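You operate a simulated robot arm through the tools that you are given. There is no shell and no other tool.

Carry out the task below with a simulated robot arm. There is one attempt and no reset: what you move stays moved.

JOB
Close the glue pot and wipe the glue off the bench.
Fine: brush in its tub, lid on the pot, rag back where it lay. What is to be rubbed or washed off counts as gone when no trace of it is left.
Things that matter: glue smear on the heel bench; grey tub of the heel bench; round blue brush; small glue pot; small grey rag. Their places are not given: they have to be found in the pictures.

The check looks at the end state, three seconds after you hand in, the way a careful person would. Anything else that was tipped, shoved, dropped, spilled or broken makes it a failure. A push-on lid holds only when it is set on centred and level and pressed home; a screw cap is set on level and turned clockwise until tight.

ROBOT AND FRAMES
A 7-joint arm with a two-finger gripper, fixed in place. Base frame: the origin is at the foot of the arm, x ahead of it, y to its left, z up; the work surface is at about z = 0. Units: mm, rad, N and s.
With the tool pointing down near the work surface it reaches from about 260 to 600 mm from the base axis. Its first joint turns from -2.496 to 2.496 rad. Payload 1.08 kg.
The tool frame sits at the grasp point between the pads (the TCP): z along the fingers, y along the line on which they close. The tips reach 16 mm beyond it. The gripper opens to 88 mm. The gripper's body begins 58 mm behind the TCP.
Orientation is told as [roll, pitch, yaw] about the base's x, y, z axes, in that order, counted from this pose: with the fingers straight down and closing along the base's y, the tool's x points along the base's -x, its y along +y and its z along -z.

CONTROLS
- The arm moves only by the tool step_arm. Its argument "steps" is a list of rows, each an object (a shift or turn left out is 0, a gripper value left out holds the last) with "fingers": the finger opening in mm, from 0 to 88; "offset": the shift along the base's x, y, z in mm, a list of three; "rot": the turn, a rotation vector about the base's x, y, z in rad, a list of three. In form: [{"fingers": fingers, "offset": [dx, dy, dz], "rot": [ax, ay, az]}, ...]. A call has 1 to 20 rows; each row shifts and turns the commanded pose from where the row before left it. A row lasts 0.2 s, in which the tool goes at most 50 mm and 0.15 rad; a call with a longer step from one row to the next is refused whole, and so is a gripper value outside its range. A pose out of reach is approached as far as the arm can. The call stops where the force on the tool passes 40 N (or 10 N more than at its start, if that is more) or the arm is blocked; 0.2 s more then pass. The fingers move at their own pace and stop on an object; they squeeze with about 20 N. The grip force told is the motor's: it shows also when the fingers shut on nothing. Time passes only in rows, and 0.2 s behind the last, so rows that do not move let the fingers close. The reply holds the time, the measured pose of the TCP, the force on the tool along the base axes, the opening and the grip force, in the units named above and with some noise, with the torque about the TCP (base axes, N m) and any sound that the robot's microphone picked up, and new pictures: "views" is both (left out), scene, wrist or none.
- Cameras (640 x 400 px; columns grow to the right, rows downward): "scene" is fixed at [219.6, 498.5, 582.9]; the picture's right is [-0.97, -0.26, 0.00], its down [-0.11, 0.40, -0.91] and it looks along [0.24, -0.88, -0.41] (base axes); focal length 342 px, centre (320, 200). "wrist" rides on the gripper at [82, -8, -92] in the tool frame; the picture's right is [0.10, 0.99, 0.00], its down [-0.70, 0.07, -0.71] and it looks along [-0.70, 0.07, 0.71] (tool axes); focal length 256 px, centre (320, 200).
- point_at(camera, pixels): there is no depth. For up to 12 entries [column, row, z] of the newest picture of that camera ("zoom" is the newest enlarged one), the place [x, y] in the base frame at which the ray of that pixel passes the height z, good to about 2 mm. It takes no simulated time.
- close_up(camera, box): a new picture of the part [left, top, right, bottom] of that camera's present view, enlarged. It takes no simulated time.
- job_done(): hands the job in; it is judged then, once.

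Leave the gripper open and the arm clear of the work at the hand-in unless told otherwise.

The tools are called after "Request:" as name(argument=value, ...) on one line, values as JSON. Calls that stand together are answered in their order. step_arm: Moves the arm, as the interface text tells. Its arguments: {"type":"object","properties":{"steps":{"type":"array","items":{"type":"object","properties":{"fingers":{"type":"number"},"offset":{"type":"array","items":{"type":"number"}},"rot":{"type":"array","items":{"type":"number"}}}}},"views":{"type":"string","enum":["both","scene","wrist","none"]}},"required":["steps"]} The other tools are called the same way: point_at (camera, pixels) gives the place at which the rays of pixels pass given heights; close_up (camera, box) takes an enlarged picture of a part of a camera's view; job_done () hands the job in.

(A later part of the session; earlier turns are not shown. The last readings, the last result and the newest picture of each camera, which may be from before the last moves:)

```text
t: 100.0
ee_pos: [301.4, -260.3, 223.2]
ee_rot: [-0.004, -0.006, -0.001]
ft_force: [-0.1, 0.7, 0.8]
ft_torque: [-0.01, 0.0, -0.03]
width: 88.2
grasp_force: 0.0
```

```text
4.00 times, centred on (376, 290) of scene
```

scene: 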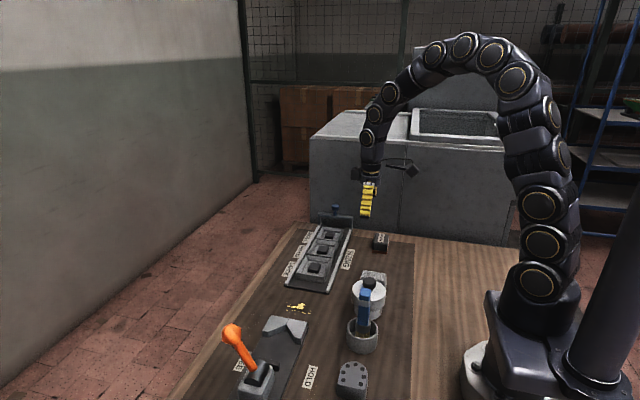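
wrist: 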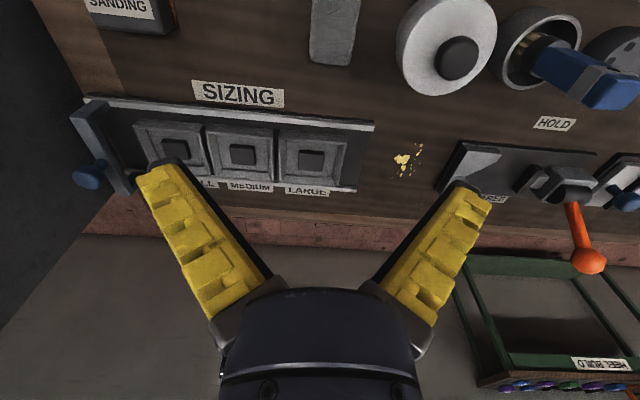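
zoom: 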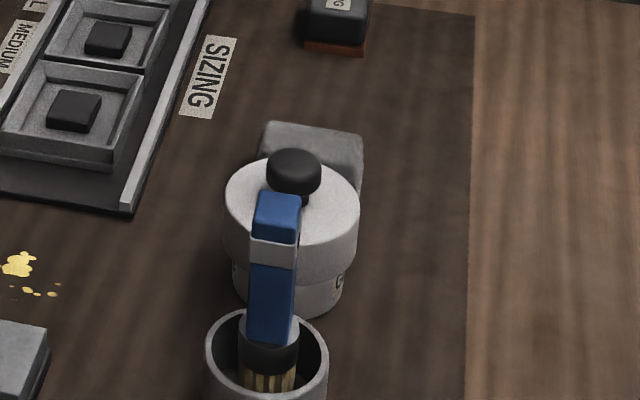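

Good view of the glue spots at wrist (405,160). I'll shift back 40 mm in x so the whole rag comes into view.

Request:
step_arm(steps=[{"offset": [-20, 0, 0]}, {"offset": [-20, 0, 0]}, {}], views="wrist")

Request:
close_up(camera="wrist", box=[260, 10, 420, 110])

Request:
close_up(camera="wrist", box=[360, 130, 440, 190])

```text
t: 100.8
ee_pos: [261.5, -259.9, 224.3]
ee_rot: [-0.003, -0.004, -0.001]
ft_force: [0.0, 0.7, 0.5]
ft_torque: [0.03, 0.02, 0.01]
width: 87.9
grasp_force: 0.1
```

wrist: 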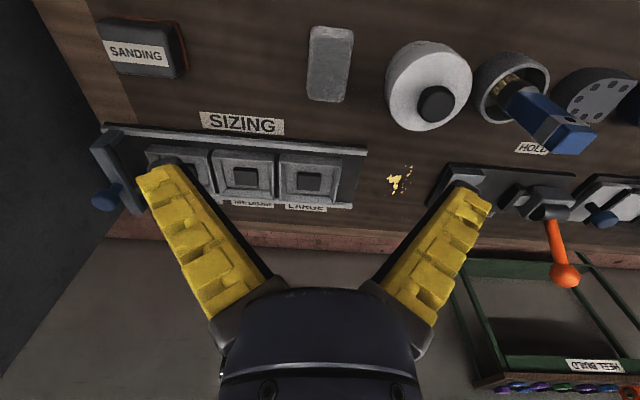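

```text
4.00 times, centred on (340, 60) of wrist
```

zoom: 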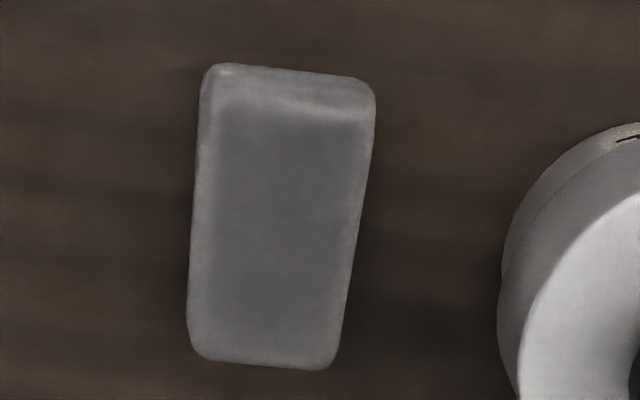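

```text
6.67 times, centred on (400, 160) of wrist
```

zoom: 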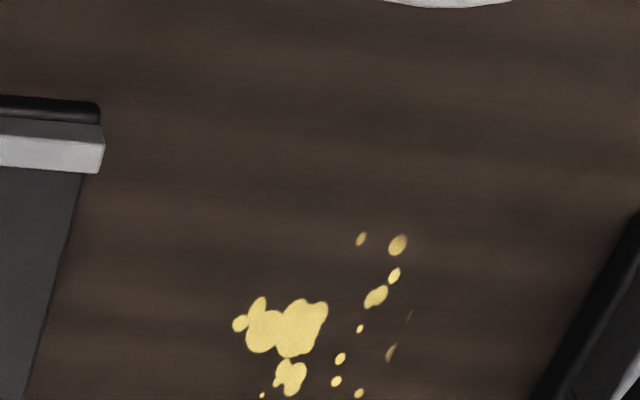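

I'll get the rag's outline coordinates (top face at about z=20) and the glue spots' extents on the bench.

Request:
point_at(camera="wrist", pixels=[[311.2, 33.7, 20], [352.5, 37.5, 20], [307, 96.2, 20], [344.5, 100, 20], [312.5, 27, 5], [352.5, 31.5, 5], [306.5, 60, 20], [352, 60, 20]])

Request:
point_at(camera="wrist", pixels=[[388, 178.5, 0], [412, 166.5, 0], [413.5, 177, 0], [406, 189, 0], [395, 190, 0], [406, 166, 0], [391.5, 189.5, 0]])

Request:
close_up(camera="scene", box=[270, 290, 334, 330])

```text
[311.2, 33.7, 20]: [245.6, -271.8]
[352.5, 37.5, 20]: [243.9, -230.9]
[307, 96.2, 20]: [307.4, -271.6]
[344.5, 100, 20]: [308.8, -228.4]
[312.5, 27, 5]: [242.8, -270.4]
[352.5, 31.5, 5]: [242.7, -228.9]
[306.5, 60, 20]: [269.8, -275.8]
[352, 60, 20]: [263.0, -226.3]
```

```text
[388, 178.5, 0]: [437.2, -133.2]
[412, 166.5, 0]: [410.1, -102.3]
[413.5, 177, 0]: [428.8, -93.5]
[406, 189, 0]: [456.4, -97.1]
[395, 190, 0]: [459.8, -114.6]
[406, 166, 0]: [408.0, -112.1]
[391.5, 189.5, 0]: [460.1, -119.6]
```

```text
10.00 times, centred on (302, 310) of scene
```

zoom: 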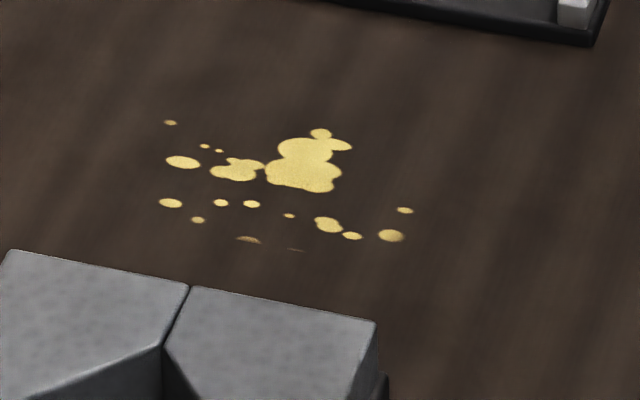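

The rag covers x 243-309, y -275 to -227, centre (276,-251), and the glue spots x 408-460, y -133 to -93. I'll get the neighbours' edges: tray corner at wrist (367.4,145.7) and V-block plate edge (448,163)-(433,189).

Request:
point_at(camera="wrist", pixels=[[367.4, 145.7, 15], [367.4, 155, 5], [362, 180, 5], [355, 204, 10], [448, 163, 5], [433, 189, 5], [432, 188, 15]])

Request:
point_at(camera="scene", pixels=[[286.5, 322, 0], [278.8, 307.2, 0], [311.3, 306, 0], [309.1, 308.5, 0], [307, 309, 0], [302.2, 299, 0], [286.9, 297.3, 0], [299.5, 310, 0], [294.9, 309, 0], [271, 310.5, 25], [288.5, 313.6, 25], [307.5, 317.2, 25]])

```text
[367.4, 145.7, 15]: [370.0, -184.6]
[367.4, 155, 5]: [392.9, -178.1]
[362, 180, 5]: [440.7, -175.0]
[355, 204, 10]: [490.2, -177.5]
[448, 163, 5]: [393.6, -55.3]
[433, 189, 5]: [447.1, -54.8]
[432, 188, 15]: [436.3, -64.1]
```

```text
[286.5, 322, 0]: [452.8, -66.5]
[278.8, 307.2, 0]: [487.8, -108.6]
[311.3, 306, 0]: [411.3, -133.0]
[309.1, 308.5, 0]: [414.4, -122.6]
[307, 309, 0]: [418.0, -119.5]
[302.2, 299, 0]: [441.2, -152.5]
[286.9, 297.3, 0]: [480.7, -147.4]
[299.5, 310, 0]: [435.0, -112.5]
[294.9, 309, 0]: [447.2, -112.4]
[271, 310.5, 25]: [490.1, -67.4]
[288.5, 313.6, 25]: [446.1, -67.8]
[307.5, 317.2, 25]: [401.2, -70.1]
```

I'll re-measure the outermost spots carefully with both cameras.

Request:
close_up(camera="wrist", box=[368, 150, 448, 200])

Request:
point_at(camera="scene", pixels=[[287, 302.2, 0], [302.1, 303.3, 0], [309.1, 313.6, 0], [310.5, 311, 0], [294.8, 314, 0], [299.5, 315, 0], [287, 310.3, 0], [288.3, 306.2, 0], [301, 308, 0]])

```text
8.00 times, centred on (408, 175) of wrist
```

zoom: 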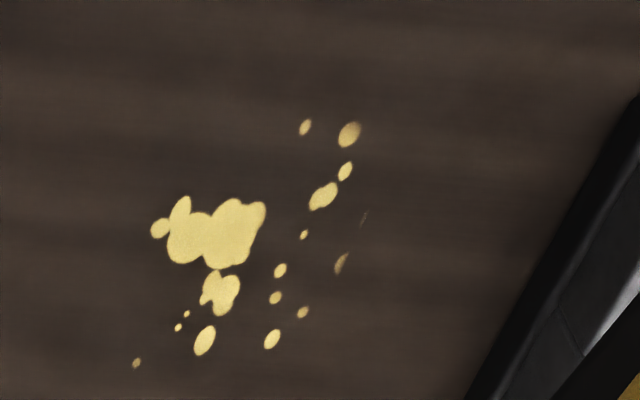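

```text
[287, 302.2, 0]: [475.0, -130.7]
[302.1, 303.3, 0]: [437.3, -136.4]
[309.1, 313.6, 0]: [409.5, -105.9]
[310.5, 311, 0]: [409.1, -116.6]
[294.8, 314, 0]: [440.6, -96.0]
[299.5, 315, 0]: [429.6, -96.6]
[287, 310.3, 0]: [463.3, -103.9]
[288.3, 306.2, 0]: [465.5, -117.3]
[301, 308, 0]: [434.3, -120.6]
```

Request:
point_at(camera="wrist", pixels=[[385.1, 195.4, 0], [393.5, 192.5, 0], [402, 192.4, 0], [405.9, 189, 0], [410.6, 182.9, 0], [413.5, 177, 0], [411.6, 166.7, 0], [406.1, 165.9, 0], [388, 178.5, 0], [391, 174.5, 0]])

```text
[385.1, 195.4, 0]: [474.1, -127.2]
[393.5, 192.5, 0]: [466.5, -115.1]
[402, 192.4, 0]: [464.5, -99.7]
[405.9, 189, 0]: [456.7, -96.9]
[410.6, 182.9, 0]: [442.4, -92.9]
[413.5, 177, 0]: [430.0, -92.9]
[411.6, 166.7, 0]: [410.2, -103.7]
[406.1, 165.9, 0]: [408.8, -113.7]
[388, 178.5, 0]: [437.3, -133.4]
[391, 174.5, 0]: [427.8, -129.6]
```

Spots span x 405-478, y -137 to -90; free band for the gripper is y about -174 to -66. Now I'll go down to the rag: open to 70, centre over (276,-251), descend to z=60 and check.

Request:
step_arm(steps=[{"offset": [7, 4.5, 0], "fingers": 70}, {"offset": [7.5, 4.5, -30]}, {"offset": [0, 0, -40]}, {"offset": [0, 0, -40]}, {"offset": [0, 0, -35]}, {"offset": [0, 0, -15]}, {}])

Request:
close_up(camera="wrist", box=[200, 40, 440, 190])

Request:
close_up(camera="scene", box=[330, 230, 410, 300])

```text
t: 102.4
ee_pos: [274.6, -250.8, 62.8]
ee_rot: [-0.003, -0.004, -0.001]
ft_force: [-0.7, 1.0, 0.5]
ft_torque: [-0.02, 0.02, -0.01]
width: 72.8
grasp_force: 2.3
```

scene: 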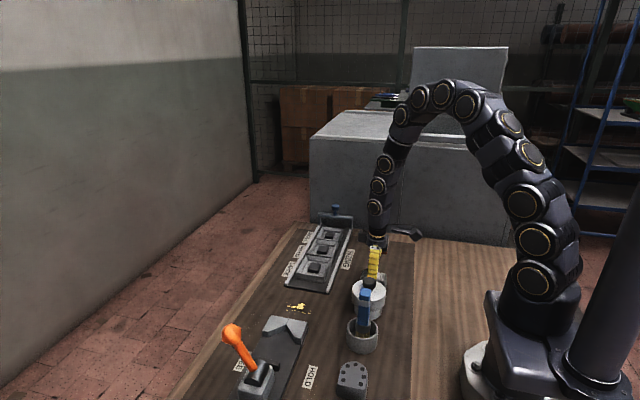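
wrist: 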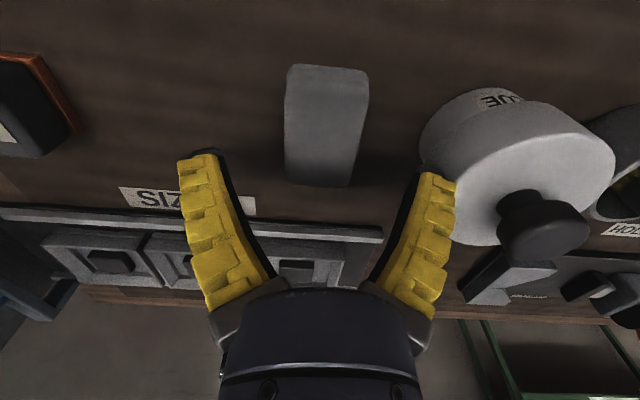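

```text
2.67 times, centred on (320, 115) of wrist
```

zoom: 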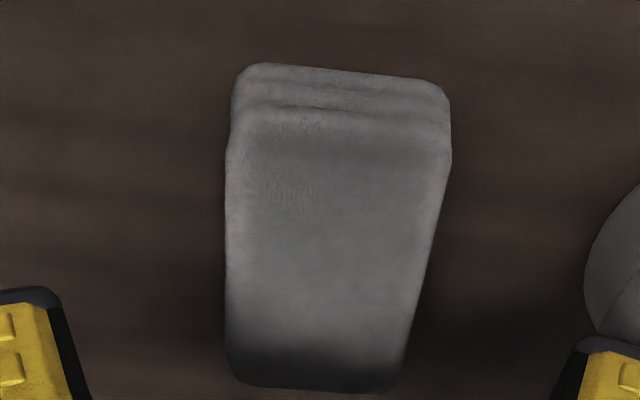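

```text
5.71 times, centred on (370, 265) of scene
```

zoom: 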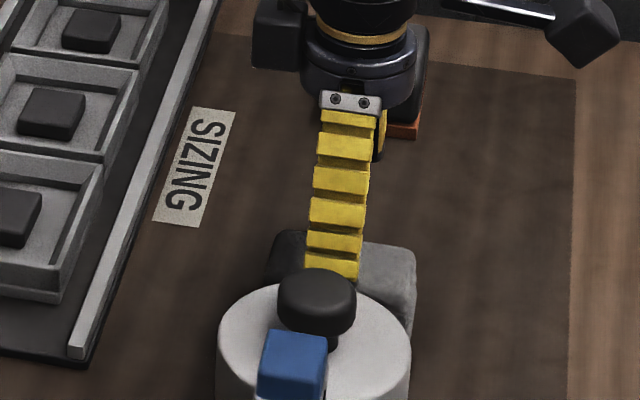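

The rag lies between the fingers. I'll check its centre in this view.

Request:
point_at(camera="wrist", pixels=[[328, 80, 20], [318, 183, 15], [285.4, 137, 18], [358.6, 137, 18], [330, 66, 3], [420, 172, 50]])

```text
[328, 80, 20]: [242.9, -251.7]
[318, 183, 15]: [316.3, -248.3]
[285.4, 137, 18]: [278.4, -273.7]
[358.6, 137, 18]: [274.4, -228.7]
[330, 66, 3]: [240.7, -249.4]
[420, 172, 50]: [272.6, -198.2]
```

The rag is centred at (276.5,-251), essentially under the TCP. I'll descend to z≈23 and check the force, then close.

Request:
step_arm(steps=[{"offset": [1.5, 0, -15]}, {"offset": [0, 0, -12]}, {"offset": [0, 0, -8]}, {"offset": [0, 0, -4]}, {}])

Request:
close_up(camera="wrist", box=[200, 40, 440, 220])

Request:
close_up(camera="scene", box=[330, 240, 410, 300])

```text
t: 103.6
ee_pos: [276.0, -251.8, 25.1]
ee_rot: [-0.003, -0.005, -0.002]
ft_force: [-0.4, 0.0, -0.5]
ft_torque: [-0.03, 0.01, -0.01]
width: 73.1
grasp_force: 1.8
```

scene: 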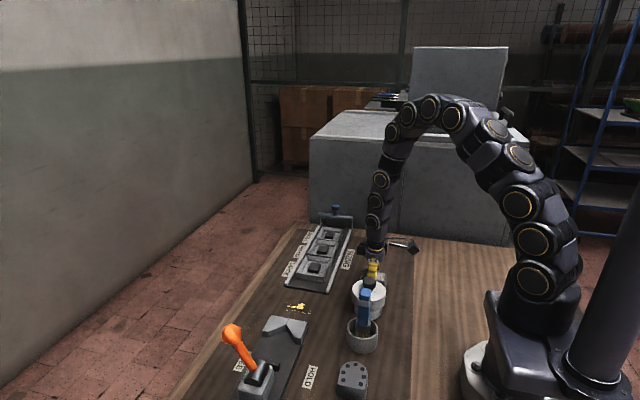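
wrist: 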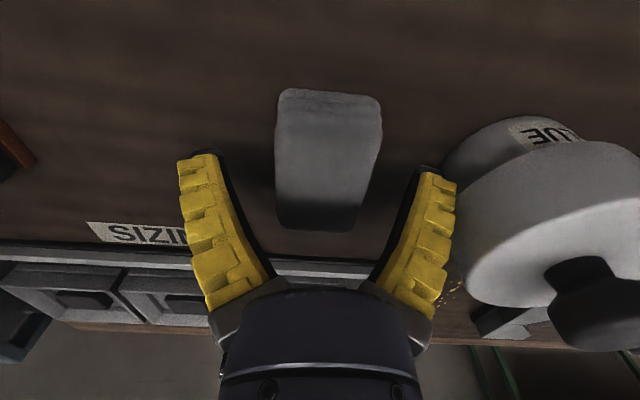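

```text
2.22 times, centred on (320, 130) of wrist
```

zoom: 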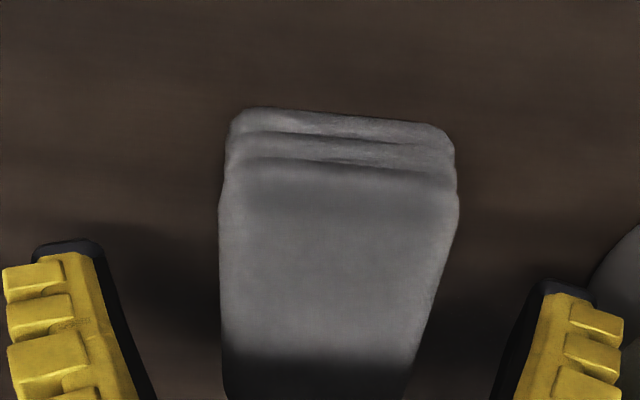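

```text
6.67 times, centred on (370, 270) of scene
```

zoom: 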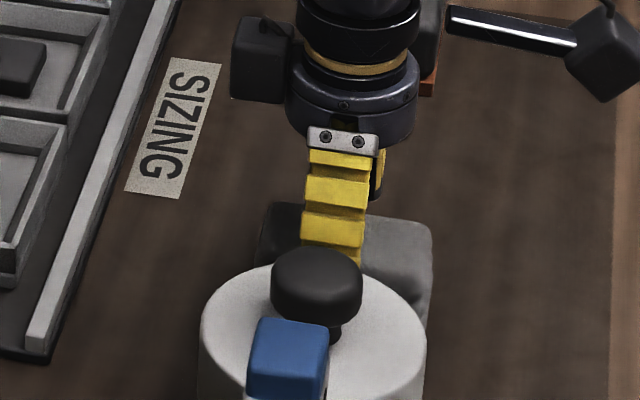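

Clear on both sides and no contact. I'll lower 1.5 mm more and close on the rag.

Request:
step_arm(steps=[{"offset": [0, 0, -1.5]}, {"fingers": 40}, {"fingers": 20}, {"fingers": 0}, {"fingers": 0}, {}])

Request:
close_up(camera="wrist", box=[200, 40, 440, 220])

```text
t: 105.0
ee_pos: [276.6, -250.4, 24.7]
ee_rot: [-0.002, -0.002, -0.002]
ft_force: [-0.3, 0.3, 3.4]
ft_torque: [0.04, -0.02, 0.01]
width: 42.7
grasp_force: 19.4
```

scene: 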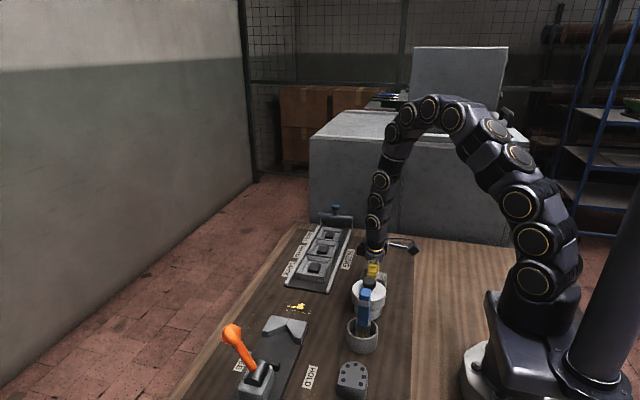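
wrist: 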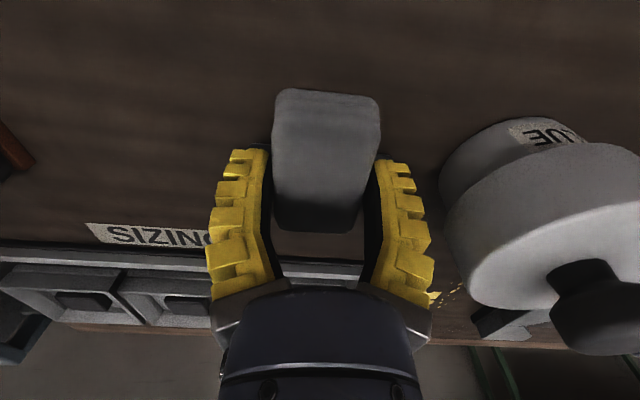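

```text
2.22 times, centred on (320, 130) of wrist
```

zoom: 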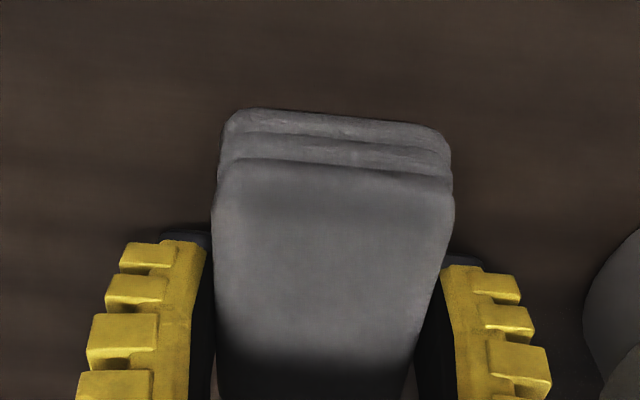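

The rag is held (width 42.7 mm, 19 N), with TCP at about (276.3,-251,24.2); that's where it must return. I'll lift it straight up.

Request:
step_arm(steps=[{"offset": [0, 0, 5]}, {"offset": [0, 0, 15]}, {"offset": [0, 0, 30]}, {"offset": [0, 0, 40]}, {"offset": [0, 0, 30]}, {}])

Request:
close_up(camera="wrist", box=[200, 20, 440, 220])

Request:
close_up(camera="scene", box=[320, 210, 416, 290])

```text
t: 106.4
ee_pos: [276.6, -250.0, 143.5]
ee_rot: [-0.001, -0.004, -0.001]
ft_force: [0.2, 0.3, 0.0]
ft_torque: [0.02, -0.01, 0.0]
width: 42.5
grasp_force: 20.3
```

scene: 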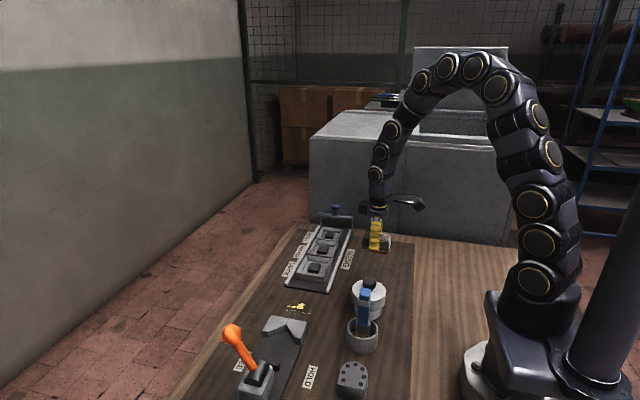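
wrist: 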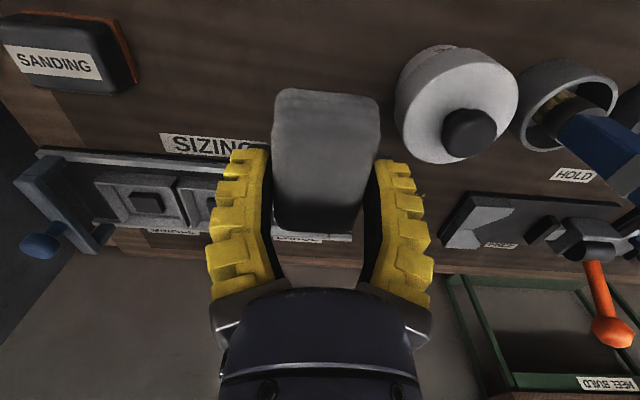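

```text
2.00 times, centred on (320, 120) of wrist
```

zoom: 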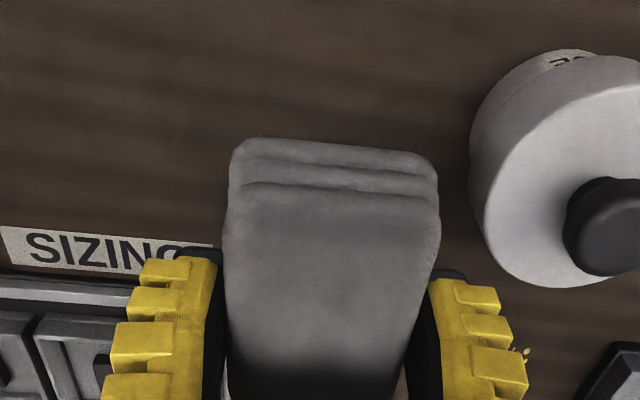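

```text
5.00 times, centred on (368, 250) of scene
```

zoom: 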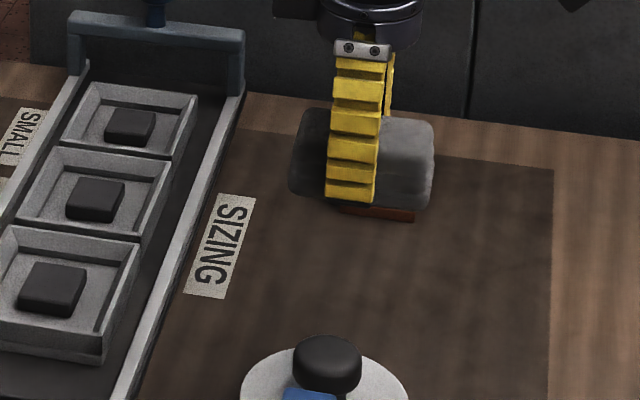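

The rag came up cleanly and nothing lies under it. I'll carry it over to the glue spots at this height.

Request:
step_arm(steps=[{"offset": [27, 22.5, 0]}, {"offset": [27, 22.5, 0]}, {"offset": [27, 22.5, 0]}, {"offset": [27, 22.5, 0]}, {"offset": [27, 22.5, 0]}, {"offset": [24, 20.5, 0]}, {}])

Request:
close_up(camera="scene", box=[250, 260, 346, 330])

Request:
close_up(camera="wrist", box=[160, 0, 480, 200])

```text
t: 108.0
ee_pos: [436.6, -117.0, 143.8]
ee_rot: [-0.002, -0.008, 0.0]
ft_force: [0.2, 0.8, -0.7]
ft_torque: [0.01, 0.0, -0.01]
width: 42.6
grasp_force: 20.4
```

scene: 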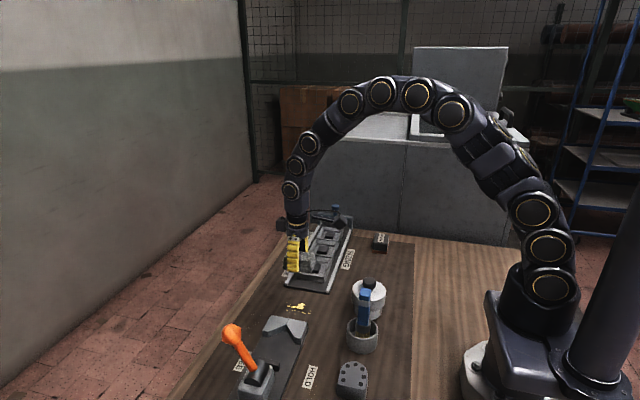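
wrist: 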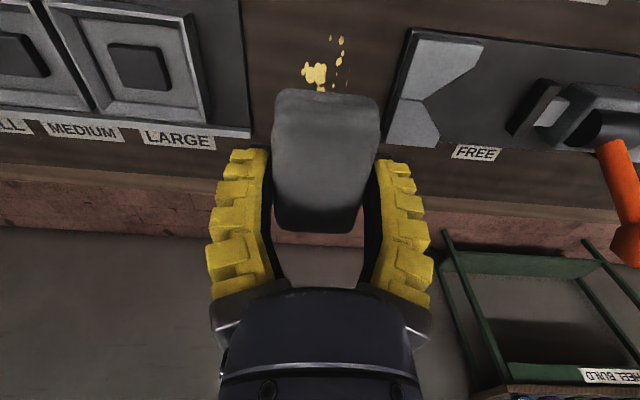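

```text
5.71 times, centred on (298, 295) of scene
```

zoom: 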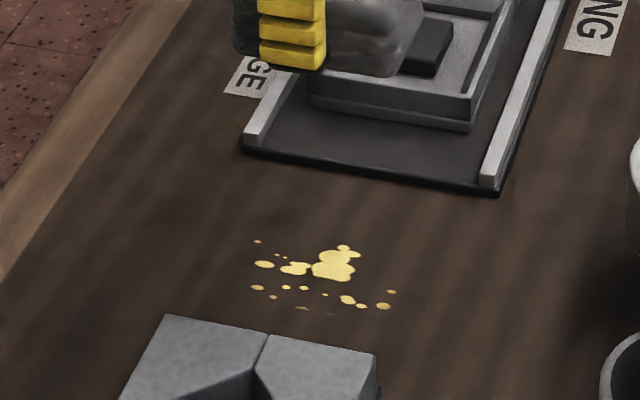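

```text
2.00 times, centred on (320, 100) of wrist
```

zoom: 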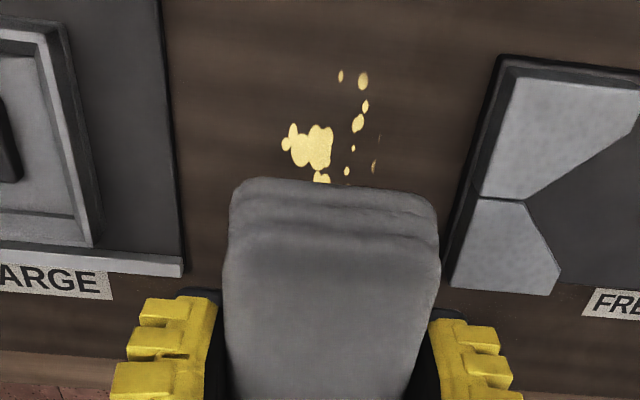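

The spots are just below the rag, and the V-block and tray are well to the sides. I'll lower the rag onto the bench at (437,-115).

Request:
step_arm(steps=[{"offset": [0, 2, -35]}, {"offset": [0, 0, -35]}, {"offset": [0, 0, -30]}, {"offset": [0, 0, -12]}, {}])

Request:
close_up(camera="scene", box=[250, 260, 346, 330])

```text
t: 109.2
ee_pos: [435.1, -115.5, 31.3]
ee_rot: [-0.004, -0.002, -0.003]
ft_force: [0.7, 0.0, 0.2]
ft_torque: [0.01, -0.02, 0.0]
width: 42.3
grasp_force: 19.8
```

scene: 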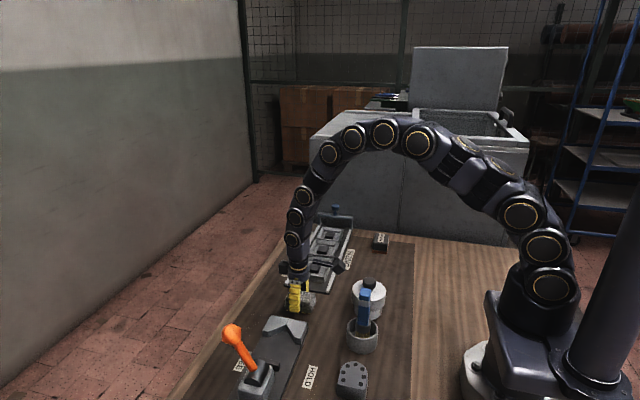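
wrist: 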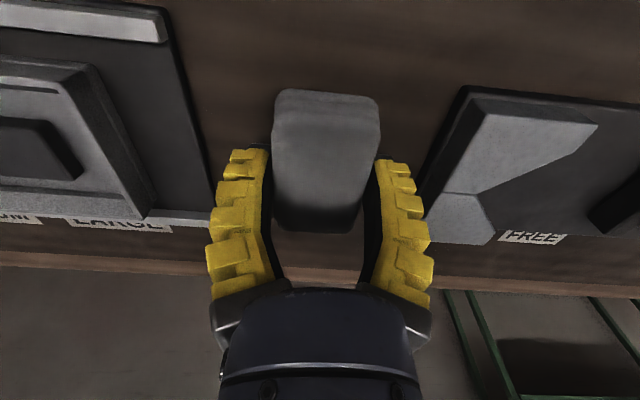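

```text
5.71 times, centred on (298, 295) of scene
```

zoom: 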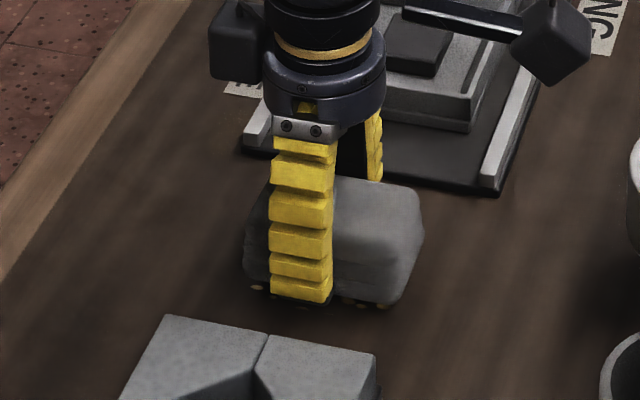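

Clear on both sides. I'll lower in small steps until the rag touches.

Request:
step_arm(steps=[{"offset": [0, 0, -3]}, {"offset": [0, 0, -2]}, {"offset": [0, 0, -1.5]}, {}], views="none")

```text
t: 110.2
ee_pos: [436.5, -115.6, 25.2]
ee_rot: [-0.004, -0.004, 0.0]
ft_force: [0.1, 0.8, -0.2]
ft_torque: [-0.03, -0.01, 0.0]
width: 42.6
grasp_force: 19.9
```

Request:
step_arm(steps=[{"offset": [0, 0, -1]}, {"offset": [0, 0, -1]}, {}], views="none")

```text
t: 111.0
ee_pos: [436.6, -115.4, 23.3]
ee_rot: [-0.004, -0.003, 0.0]
ft_force: [-2.4, 0.7, 7.3]
ft_torque: [0.06, 0.0, -0.03]
width: 42.4
grasp_force: 20.2
```

Touching with 7 N. I'll begin wiping: strokes along x from 437 out to 463, back to 411, and return.

Request:
step_arm(steps=[{"offset": [9, 0, 0]}, {"offset": [9, 0, 0]}, {"offset": [8, 0, 0]}, {"offset": [-10, 0, 0]}, {"offset": [-10, 0, 0]}, {"offset": [-10, 0, 0]}, {"offset": [-10, 0, 0]}, {"offset": [-12, 0, 0]}, {"offset": [9, 0, 0]}, {"offset": [9, 0, 0]}, {"offset": [8, 0, 0]}, {}])

Request:
close_up(camera="scene", box=[250, 260, 346, 330])

```text
t: 113.6
ee_pos: [435.3, -114.5, 23.2]
ee_rot: [-0.004, -0.004, -0.001]
ft_force: [-5.9, -1.4, 11.3]
ft_torque: [0.01, 0.11, 0.04]
width: 43.3
grasp_force: 20.0
```

scene: 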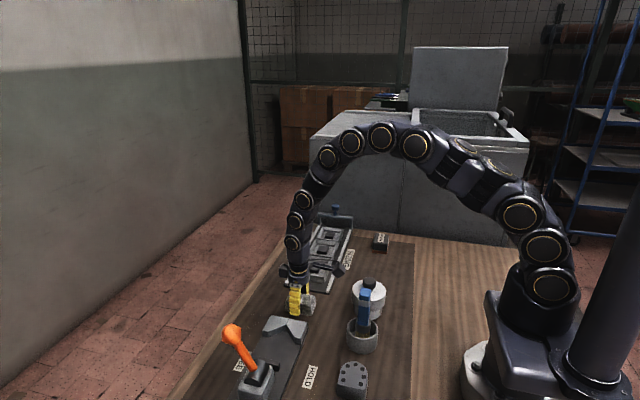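
wrist: 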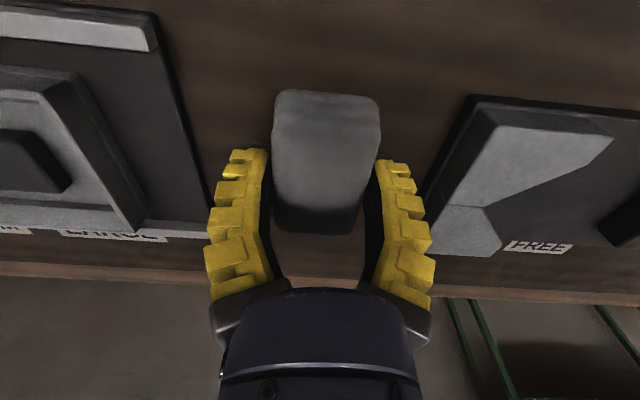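

```text
5.71 times, centred on (298, 295) of scene
```

zoom: 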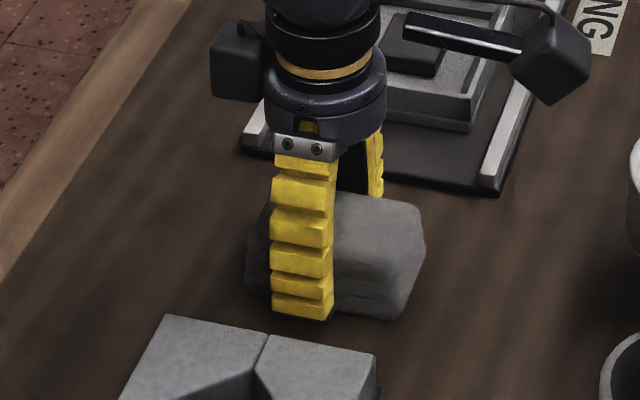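

Steady contact, 11 N. Next I'll rub a line further toward the tray (y≈-126), then toward the V-block (y≈-106).

Request:
step_arm(steps=[{"offset": [0, -6, 0]}, {"offset": [0, -5, 0]}, {"offset": [10, 0, 0]}, {"offset": [10, 0, 0]}, {"offset": [8, 0, 0]}, {"offset": [-10, 0, 0]}, {"offset": [-12, 0, 0]}, {"offset": [-12, 0, 0]}, {"offset": [-12, 0, 0]}, {"offset": [-8, 0, 0]}, {"offset": [9, 0, 0]}, {"offset": [9, 0, 0]}, {"offset": [8, 0, 0]}, {"offset": [0, 6, 0]}, {"offset": [0, 5, 0]}, {}], views="none")

```text
t: 117.0
ee_pos: [436.9, -114.1, 23.1]
ee_rot: [-0.004, -0.003, -0.002]
ft_force: [0.4, -1.5, 0.4]
ft_torque: [0.01, -0.01, 0.0]
width: 42.5
grasp_force: 20.4
```

The contact force dropped to near zero at the end. I'll lower 1 mm and go on with the line toward the V-block (y≈-105).

Request:
step_arm(steps=[{"offset": [0, 0, -0.8]}, {"offset": [0, 0, -0.6]}, {}], views="none")

```text
t: 117.8
ee_pos: [436.9, -115.3, 21.4]
ee_rot: [-0.004, -0.004, -0.002]
ft_force: [-2.3, 4.8, 18.3]
ft_torque: [0.11, 0.07, 0.0]
width: 43.6
grasp_force: 20.0
```

Request:
step_arm(steps=[{"offset": [0, 5, 0.3]}, {"offset": [0, 4, 0]}, {"offset": [10, 0, 0]}, {"offset": [10, 0, 0]}, {"offset": [8, 0, 0]}, {"offset": [-10, 0, 0]}, {"offset": [-12, 0, 0]}, {"offset": [-12, 0, 0]}, {"offset": [-12, 0, 0]}, {"offset": [-8, 0, 0]}, {"offset": [9, 0, 0]}, {"offset": [9, 0, 0]}, {"offset": [8, 0, 0]}, {}])

Request:
close_up(camera="scene", box=[250, 260, 346, 330])

```text
t: 120.8
ee_pos: [437.0, -105.4, 22.1]
ee_rot: [-0.002, -0.005, -0.003]
ft_force: [0.0, -0.4, -0.6]
ft_torque: [0.02, 0.04, -0.02]
width: 42.9
grasp_force: 19.8
```

scene: 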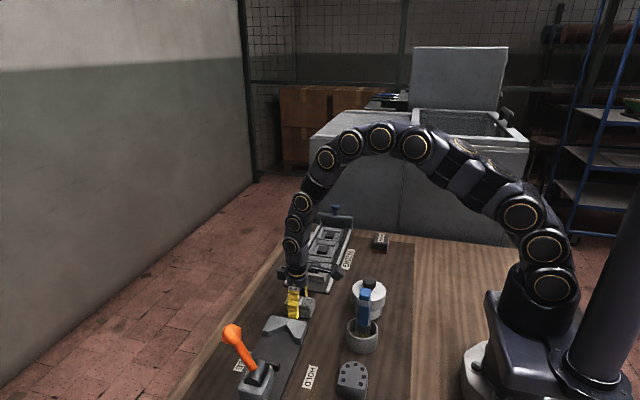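
wrist: 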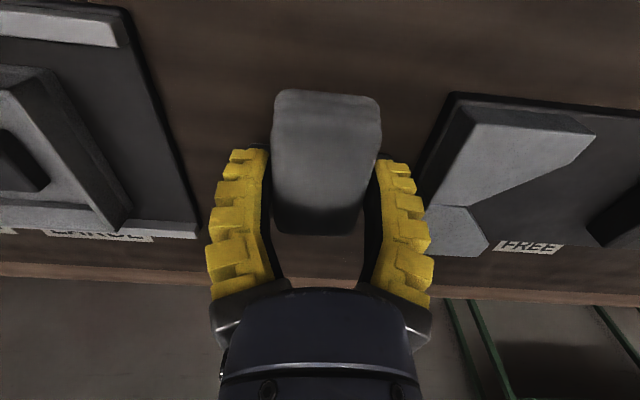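

```text
5.71 times, centred on (298, 295) of scene
```

zoom: 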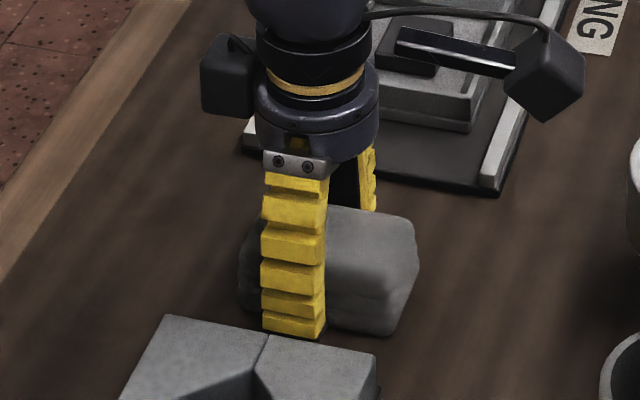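

The force is back to zero; the rag has slid up slightly in the grip. I'll raise it and look at what's left of the glue.

Request:
step_arm(steps=[{"offset": [0, 0, 15]}, {"offset": [0, 0, 35]}, {"offset": [0, 0, 45]}, {"offset": [0, 0, 40]}, {}])

Request:
close_up(camera="scene", box=[254, 280, 350, 340])

Request:
close_up(camera="wrist", box=[200, 0, 440, 150])

```text
t: 122.0
ee_pos: [438.5, -107.3, 156.9]
ee_rot: [-0.003, -0.004, -0.003]
ft_force: [-1.3, 0.3, 0.0]
ft_torque: [0.03, 0.0, 0.0]
width: 43.1
grasp_force: 20.5
```

scene: 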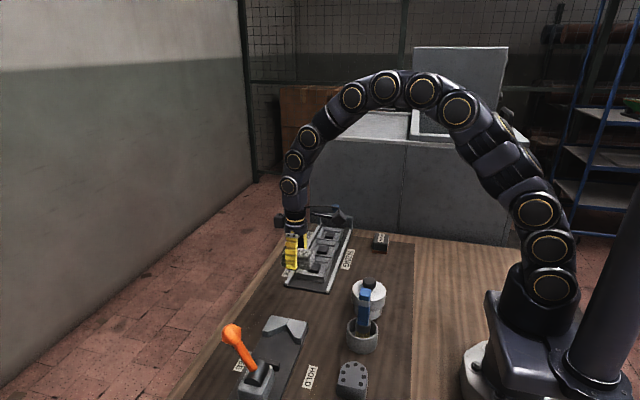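
wrist: 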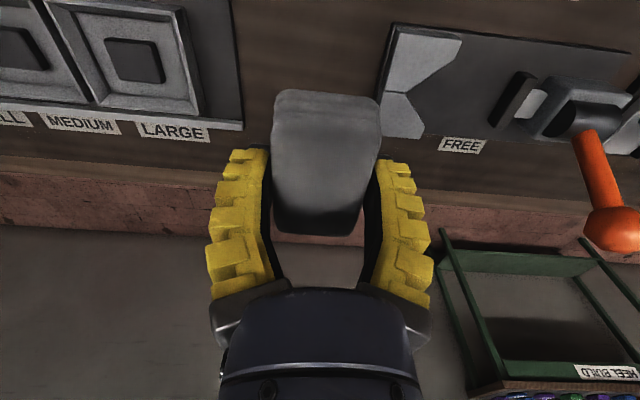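

```text
6.67 times, centred on (302, 310) of scene
```

zoom: 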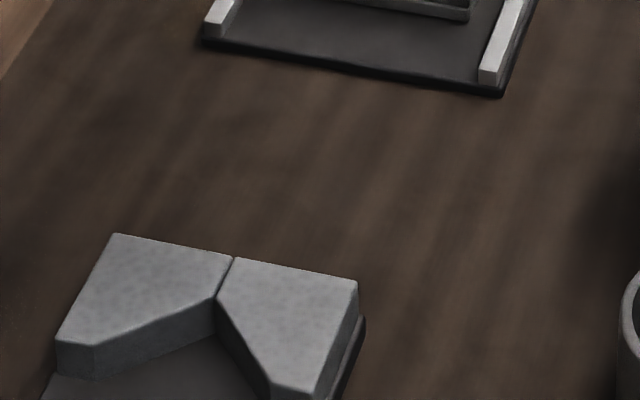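

```text
2.67 times, centred on (320, 75) of wrist
```

zoom: 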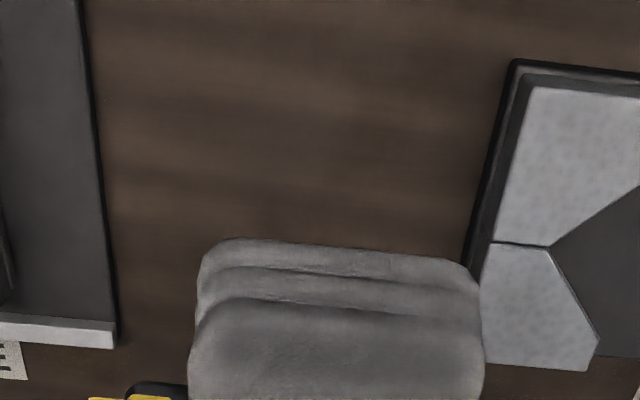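

The glue seems completely gone. I'll enlarge further to look for any traces.

Request:
close_up(camera="scene", box=[276, 296, 324, 326])

Request:
close_up(camera="scene", box=[260, 290, 308, 320])

Request:
close_up(camera="wrist", box=[250, 0, 400, 94])

```text
13.33 times, centred on (300, 311) of scene
```

zoom: 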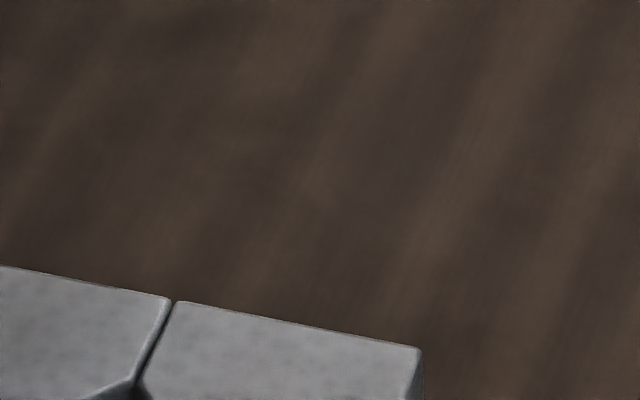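

```text
13.33 times, centred on (284, 305) of scene
```

zoom: 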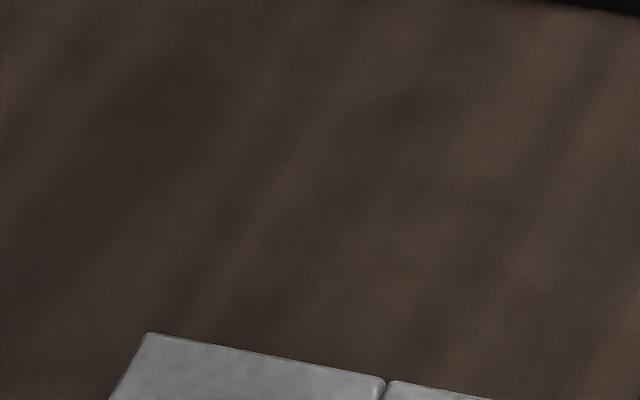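

```text
4.26 times, centred on (325, 47) of wrist
```

zoom: 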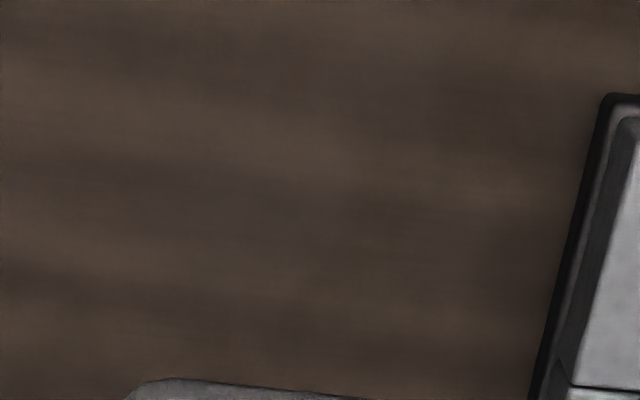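

No trace visible here. I'll carry the rag back toward its place; on the way the wrist camera gets the wide view of the wiped area.

Request:
step_arm(steps=[{"offset": [-26.5, -24, 0]}, {"offset": [-26.5, -24, 0]}, {"offset": [-26.5, -24, 0]}, {"offset": [-26.5, -24, 0]}, {"offset": [-26.5, -24, 0]}, {"offset": [-26.5, -24, 0]}, {}])

Request:
close_up(camera="wrist", box=[360, 120, 480, 230])

Request:
close_up(camera="wrist", box=[200, 20, 440, 220])

```text
t: 123.6
ee_pos: [277.3, -251.4, 157.3]
ee_rot: [-0.005, -0.003, -0.001]
ft_force: [-0.1, -0.5, -0.4]
ft_torque: [0.01, 0.0, -0.01]
width: 43.0
grasp_force: 19.9
```

scene: 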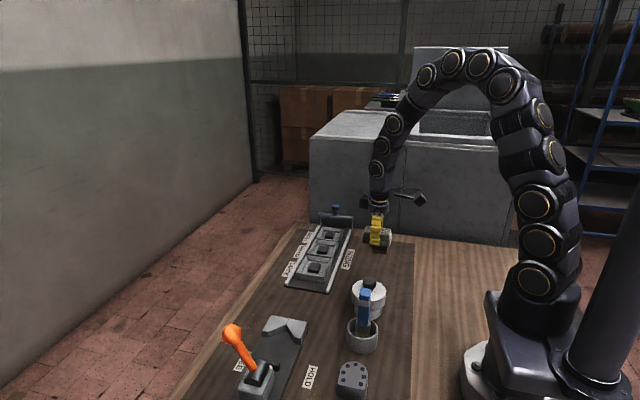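
wrist: 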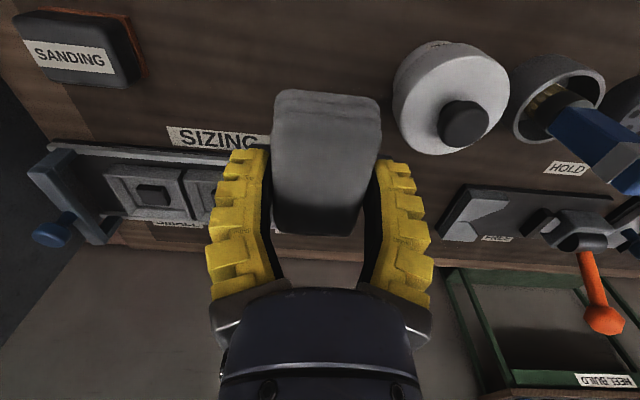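

```text
3.64 times, centred on (420, 175) of wrist
```

zoom: 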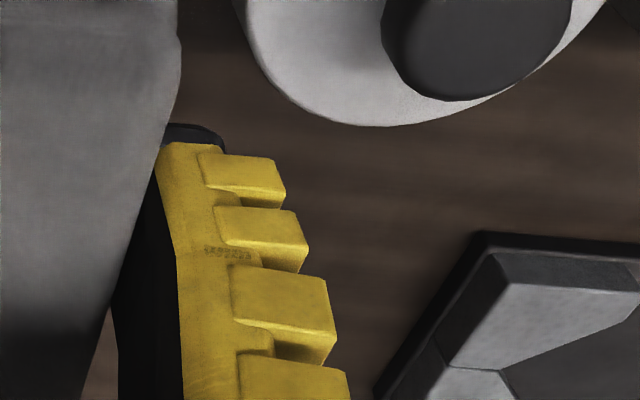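

```text
2.00 times, centred on (320, 120) of wrist
```

zoom: 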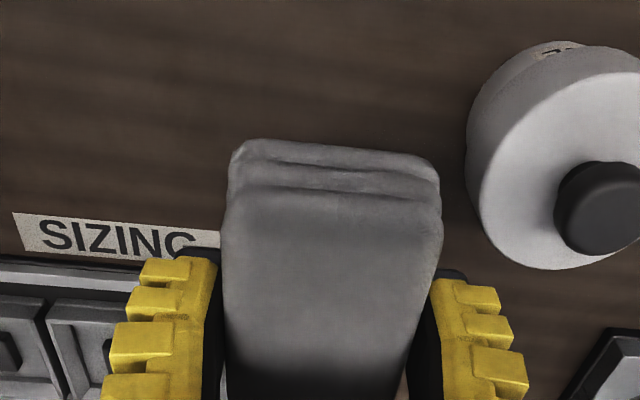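

The finger hides the wiped spot here. I'll rise and shift right so the area shows beside the gripper before putting the rag down.

Request:
step_arm(steps=[{"offset": [0, -25, 25]}, {"offset": [0, -25, 25]}, {"offset": [0, -25, 20]}, {}], views="wrist")

Request:
close_up(camera="wrist", box=[400, 110, 520, 200])

```text
t: 124.6
ee_pos: [277.9, -325.6, 226.8]
ee_rot: [-0.004, -0.004, 0.0]
ft_force: [-0.6, 0.2, 0.7]
ft_torque: [0.0, 0.04, -0.01]
width: 42.8
grasp_force: 20.2
```

wrist: 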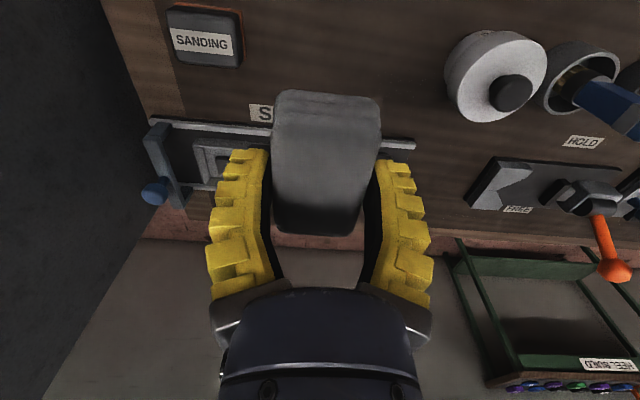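

```text
4.44 times, centred on (460, 155) of wrist
```

zoom: 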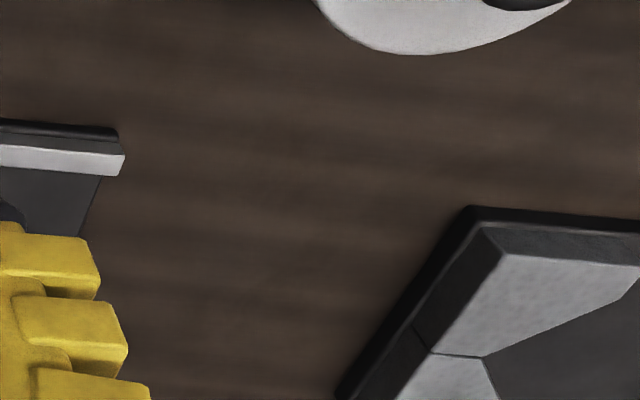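

The wiped bench is clean between tray and V-block. One more enlargement next to the V-block edge and the front strip.

Request:
close_up(camera="wrist", box=[420, 140, 500, 190])

Request:
close_up(camera="wrist", box=[415, 170, 495, 220])

Request:
close_up(camera="wrist", box=[240, 60, 400, 160])

```text
8.00 times, centred on (460, 165) of wrist
```

zoom: 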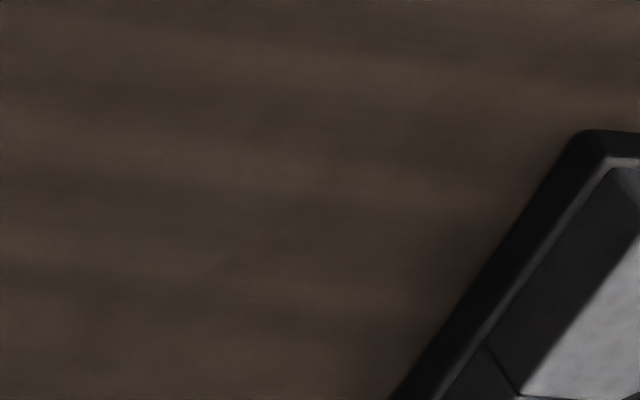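

```text
8.00 times, centred on (455, 195) of wrist
```

zoom: 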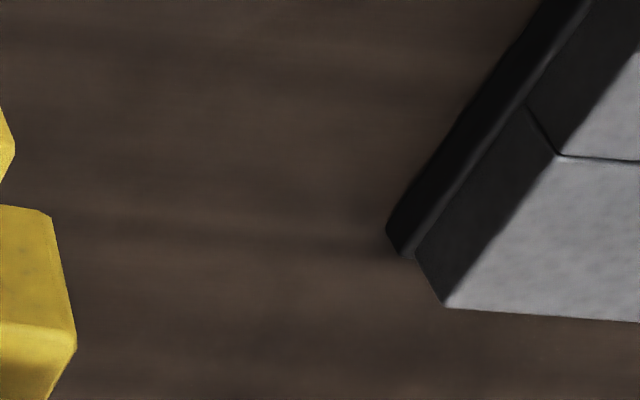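

```text
4.00 times, centred on (320, 110) of wrist
```

zoom: 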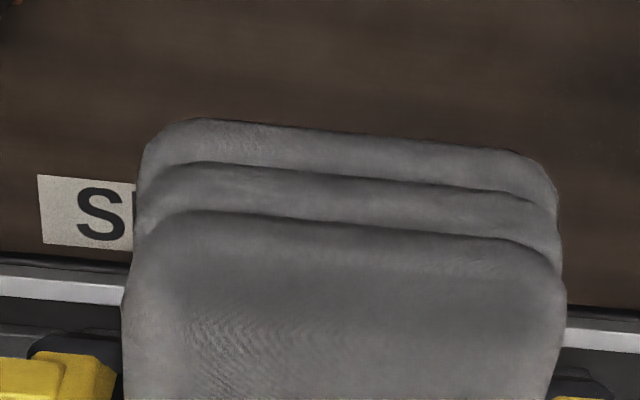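

No trace left. Now I'll bring the rag back over its original place and lower it.

Request:
step_arm(steps=[{"offset": [0, 25, -20]}, {"offset": [0, 25, -25]}, {"offset": [0, 25, -25]}, {"offset": [0, 0, -35]}, {"offset": [0, 0, -40]}, {"offset": [0, 0, -30]}, {"offset": [0, 0, -15]}, {}])

Request:
close_up(camera="scene", box=[330, 230, 410, 300])

```text
t: 126.4
ee_pos: [277.9, -251.0, 36.5]
ee_rot: [-0.003, -0.005, -0.002]
ft_force: [-0.5, 0.0, 0.0]
ft_torque: [0.02, -0.01, -0.04]
width: 42.6
grasp_force: 20.1
```

scene: 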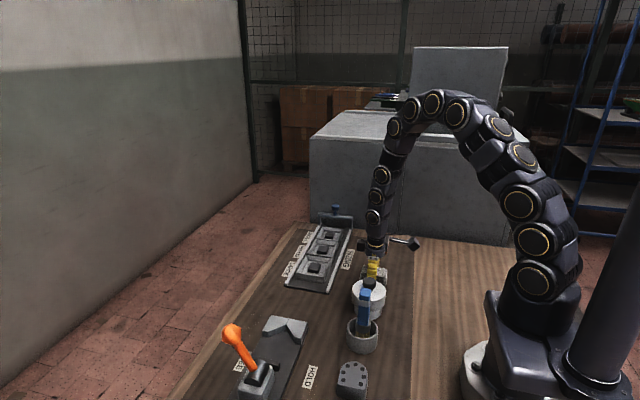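
wrist: 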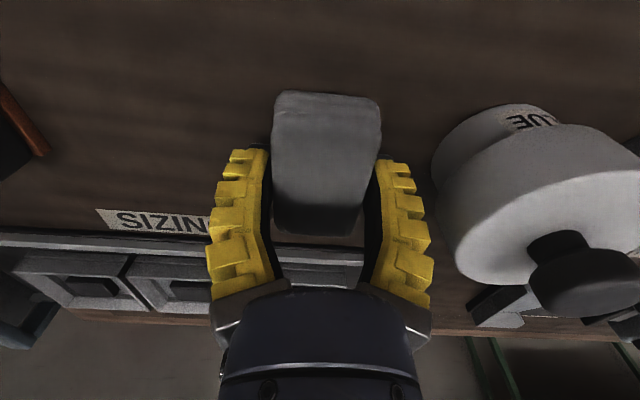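

```text
5.71 times, centred on (370, 265) of scene
```

zoom: 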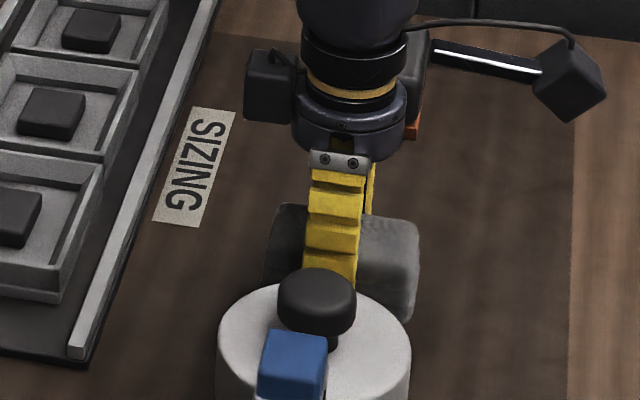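

Right over its place. I'll lower slowly to contact.

Request:
step_arm(steps=[{"offset": [0, 0, -6]}, {"offset": [0, 0, -4]}, {"offset": [0, 0, -2]}, {}], views="none")

```text
t: 127.4
ee_pos: [277.5, -251.0, 24.0]
ee_rot: [-0.003, -0.004, -0.002]
ft_force: [-0.2, -0.1, -0.4]
ft_torque: [0.02, 0.03, 0.05]
width: 42.9
grasp_force: 19.5
```

Request:
step_arm(steps=[{"offset": [0, 0, -0.8]}, {"offset": [0, 0, -0.8]}, {}], views="none")

```text
t: 128.2
ee_pos: [278.0, -250.6, 23.8]
ee_rot: [-0.004, -0.004, -0.001]
ft_force: [0.1, -0.6, -0.7]
ft_torque: [0.0, -0.01, -0.01]
width: 42.9
grasp_force: 19.9
```

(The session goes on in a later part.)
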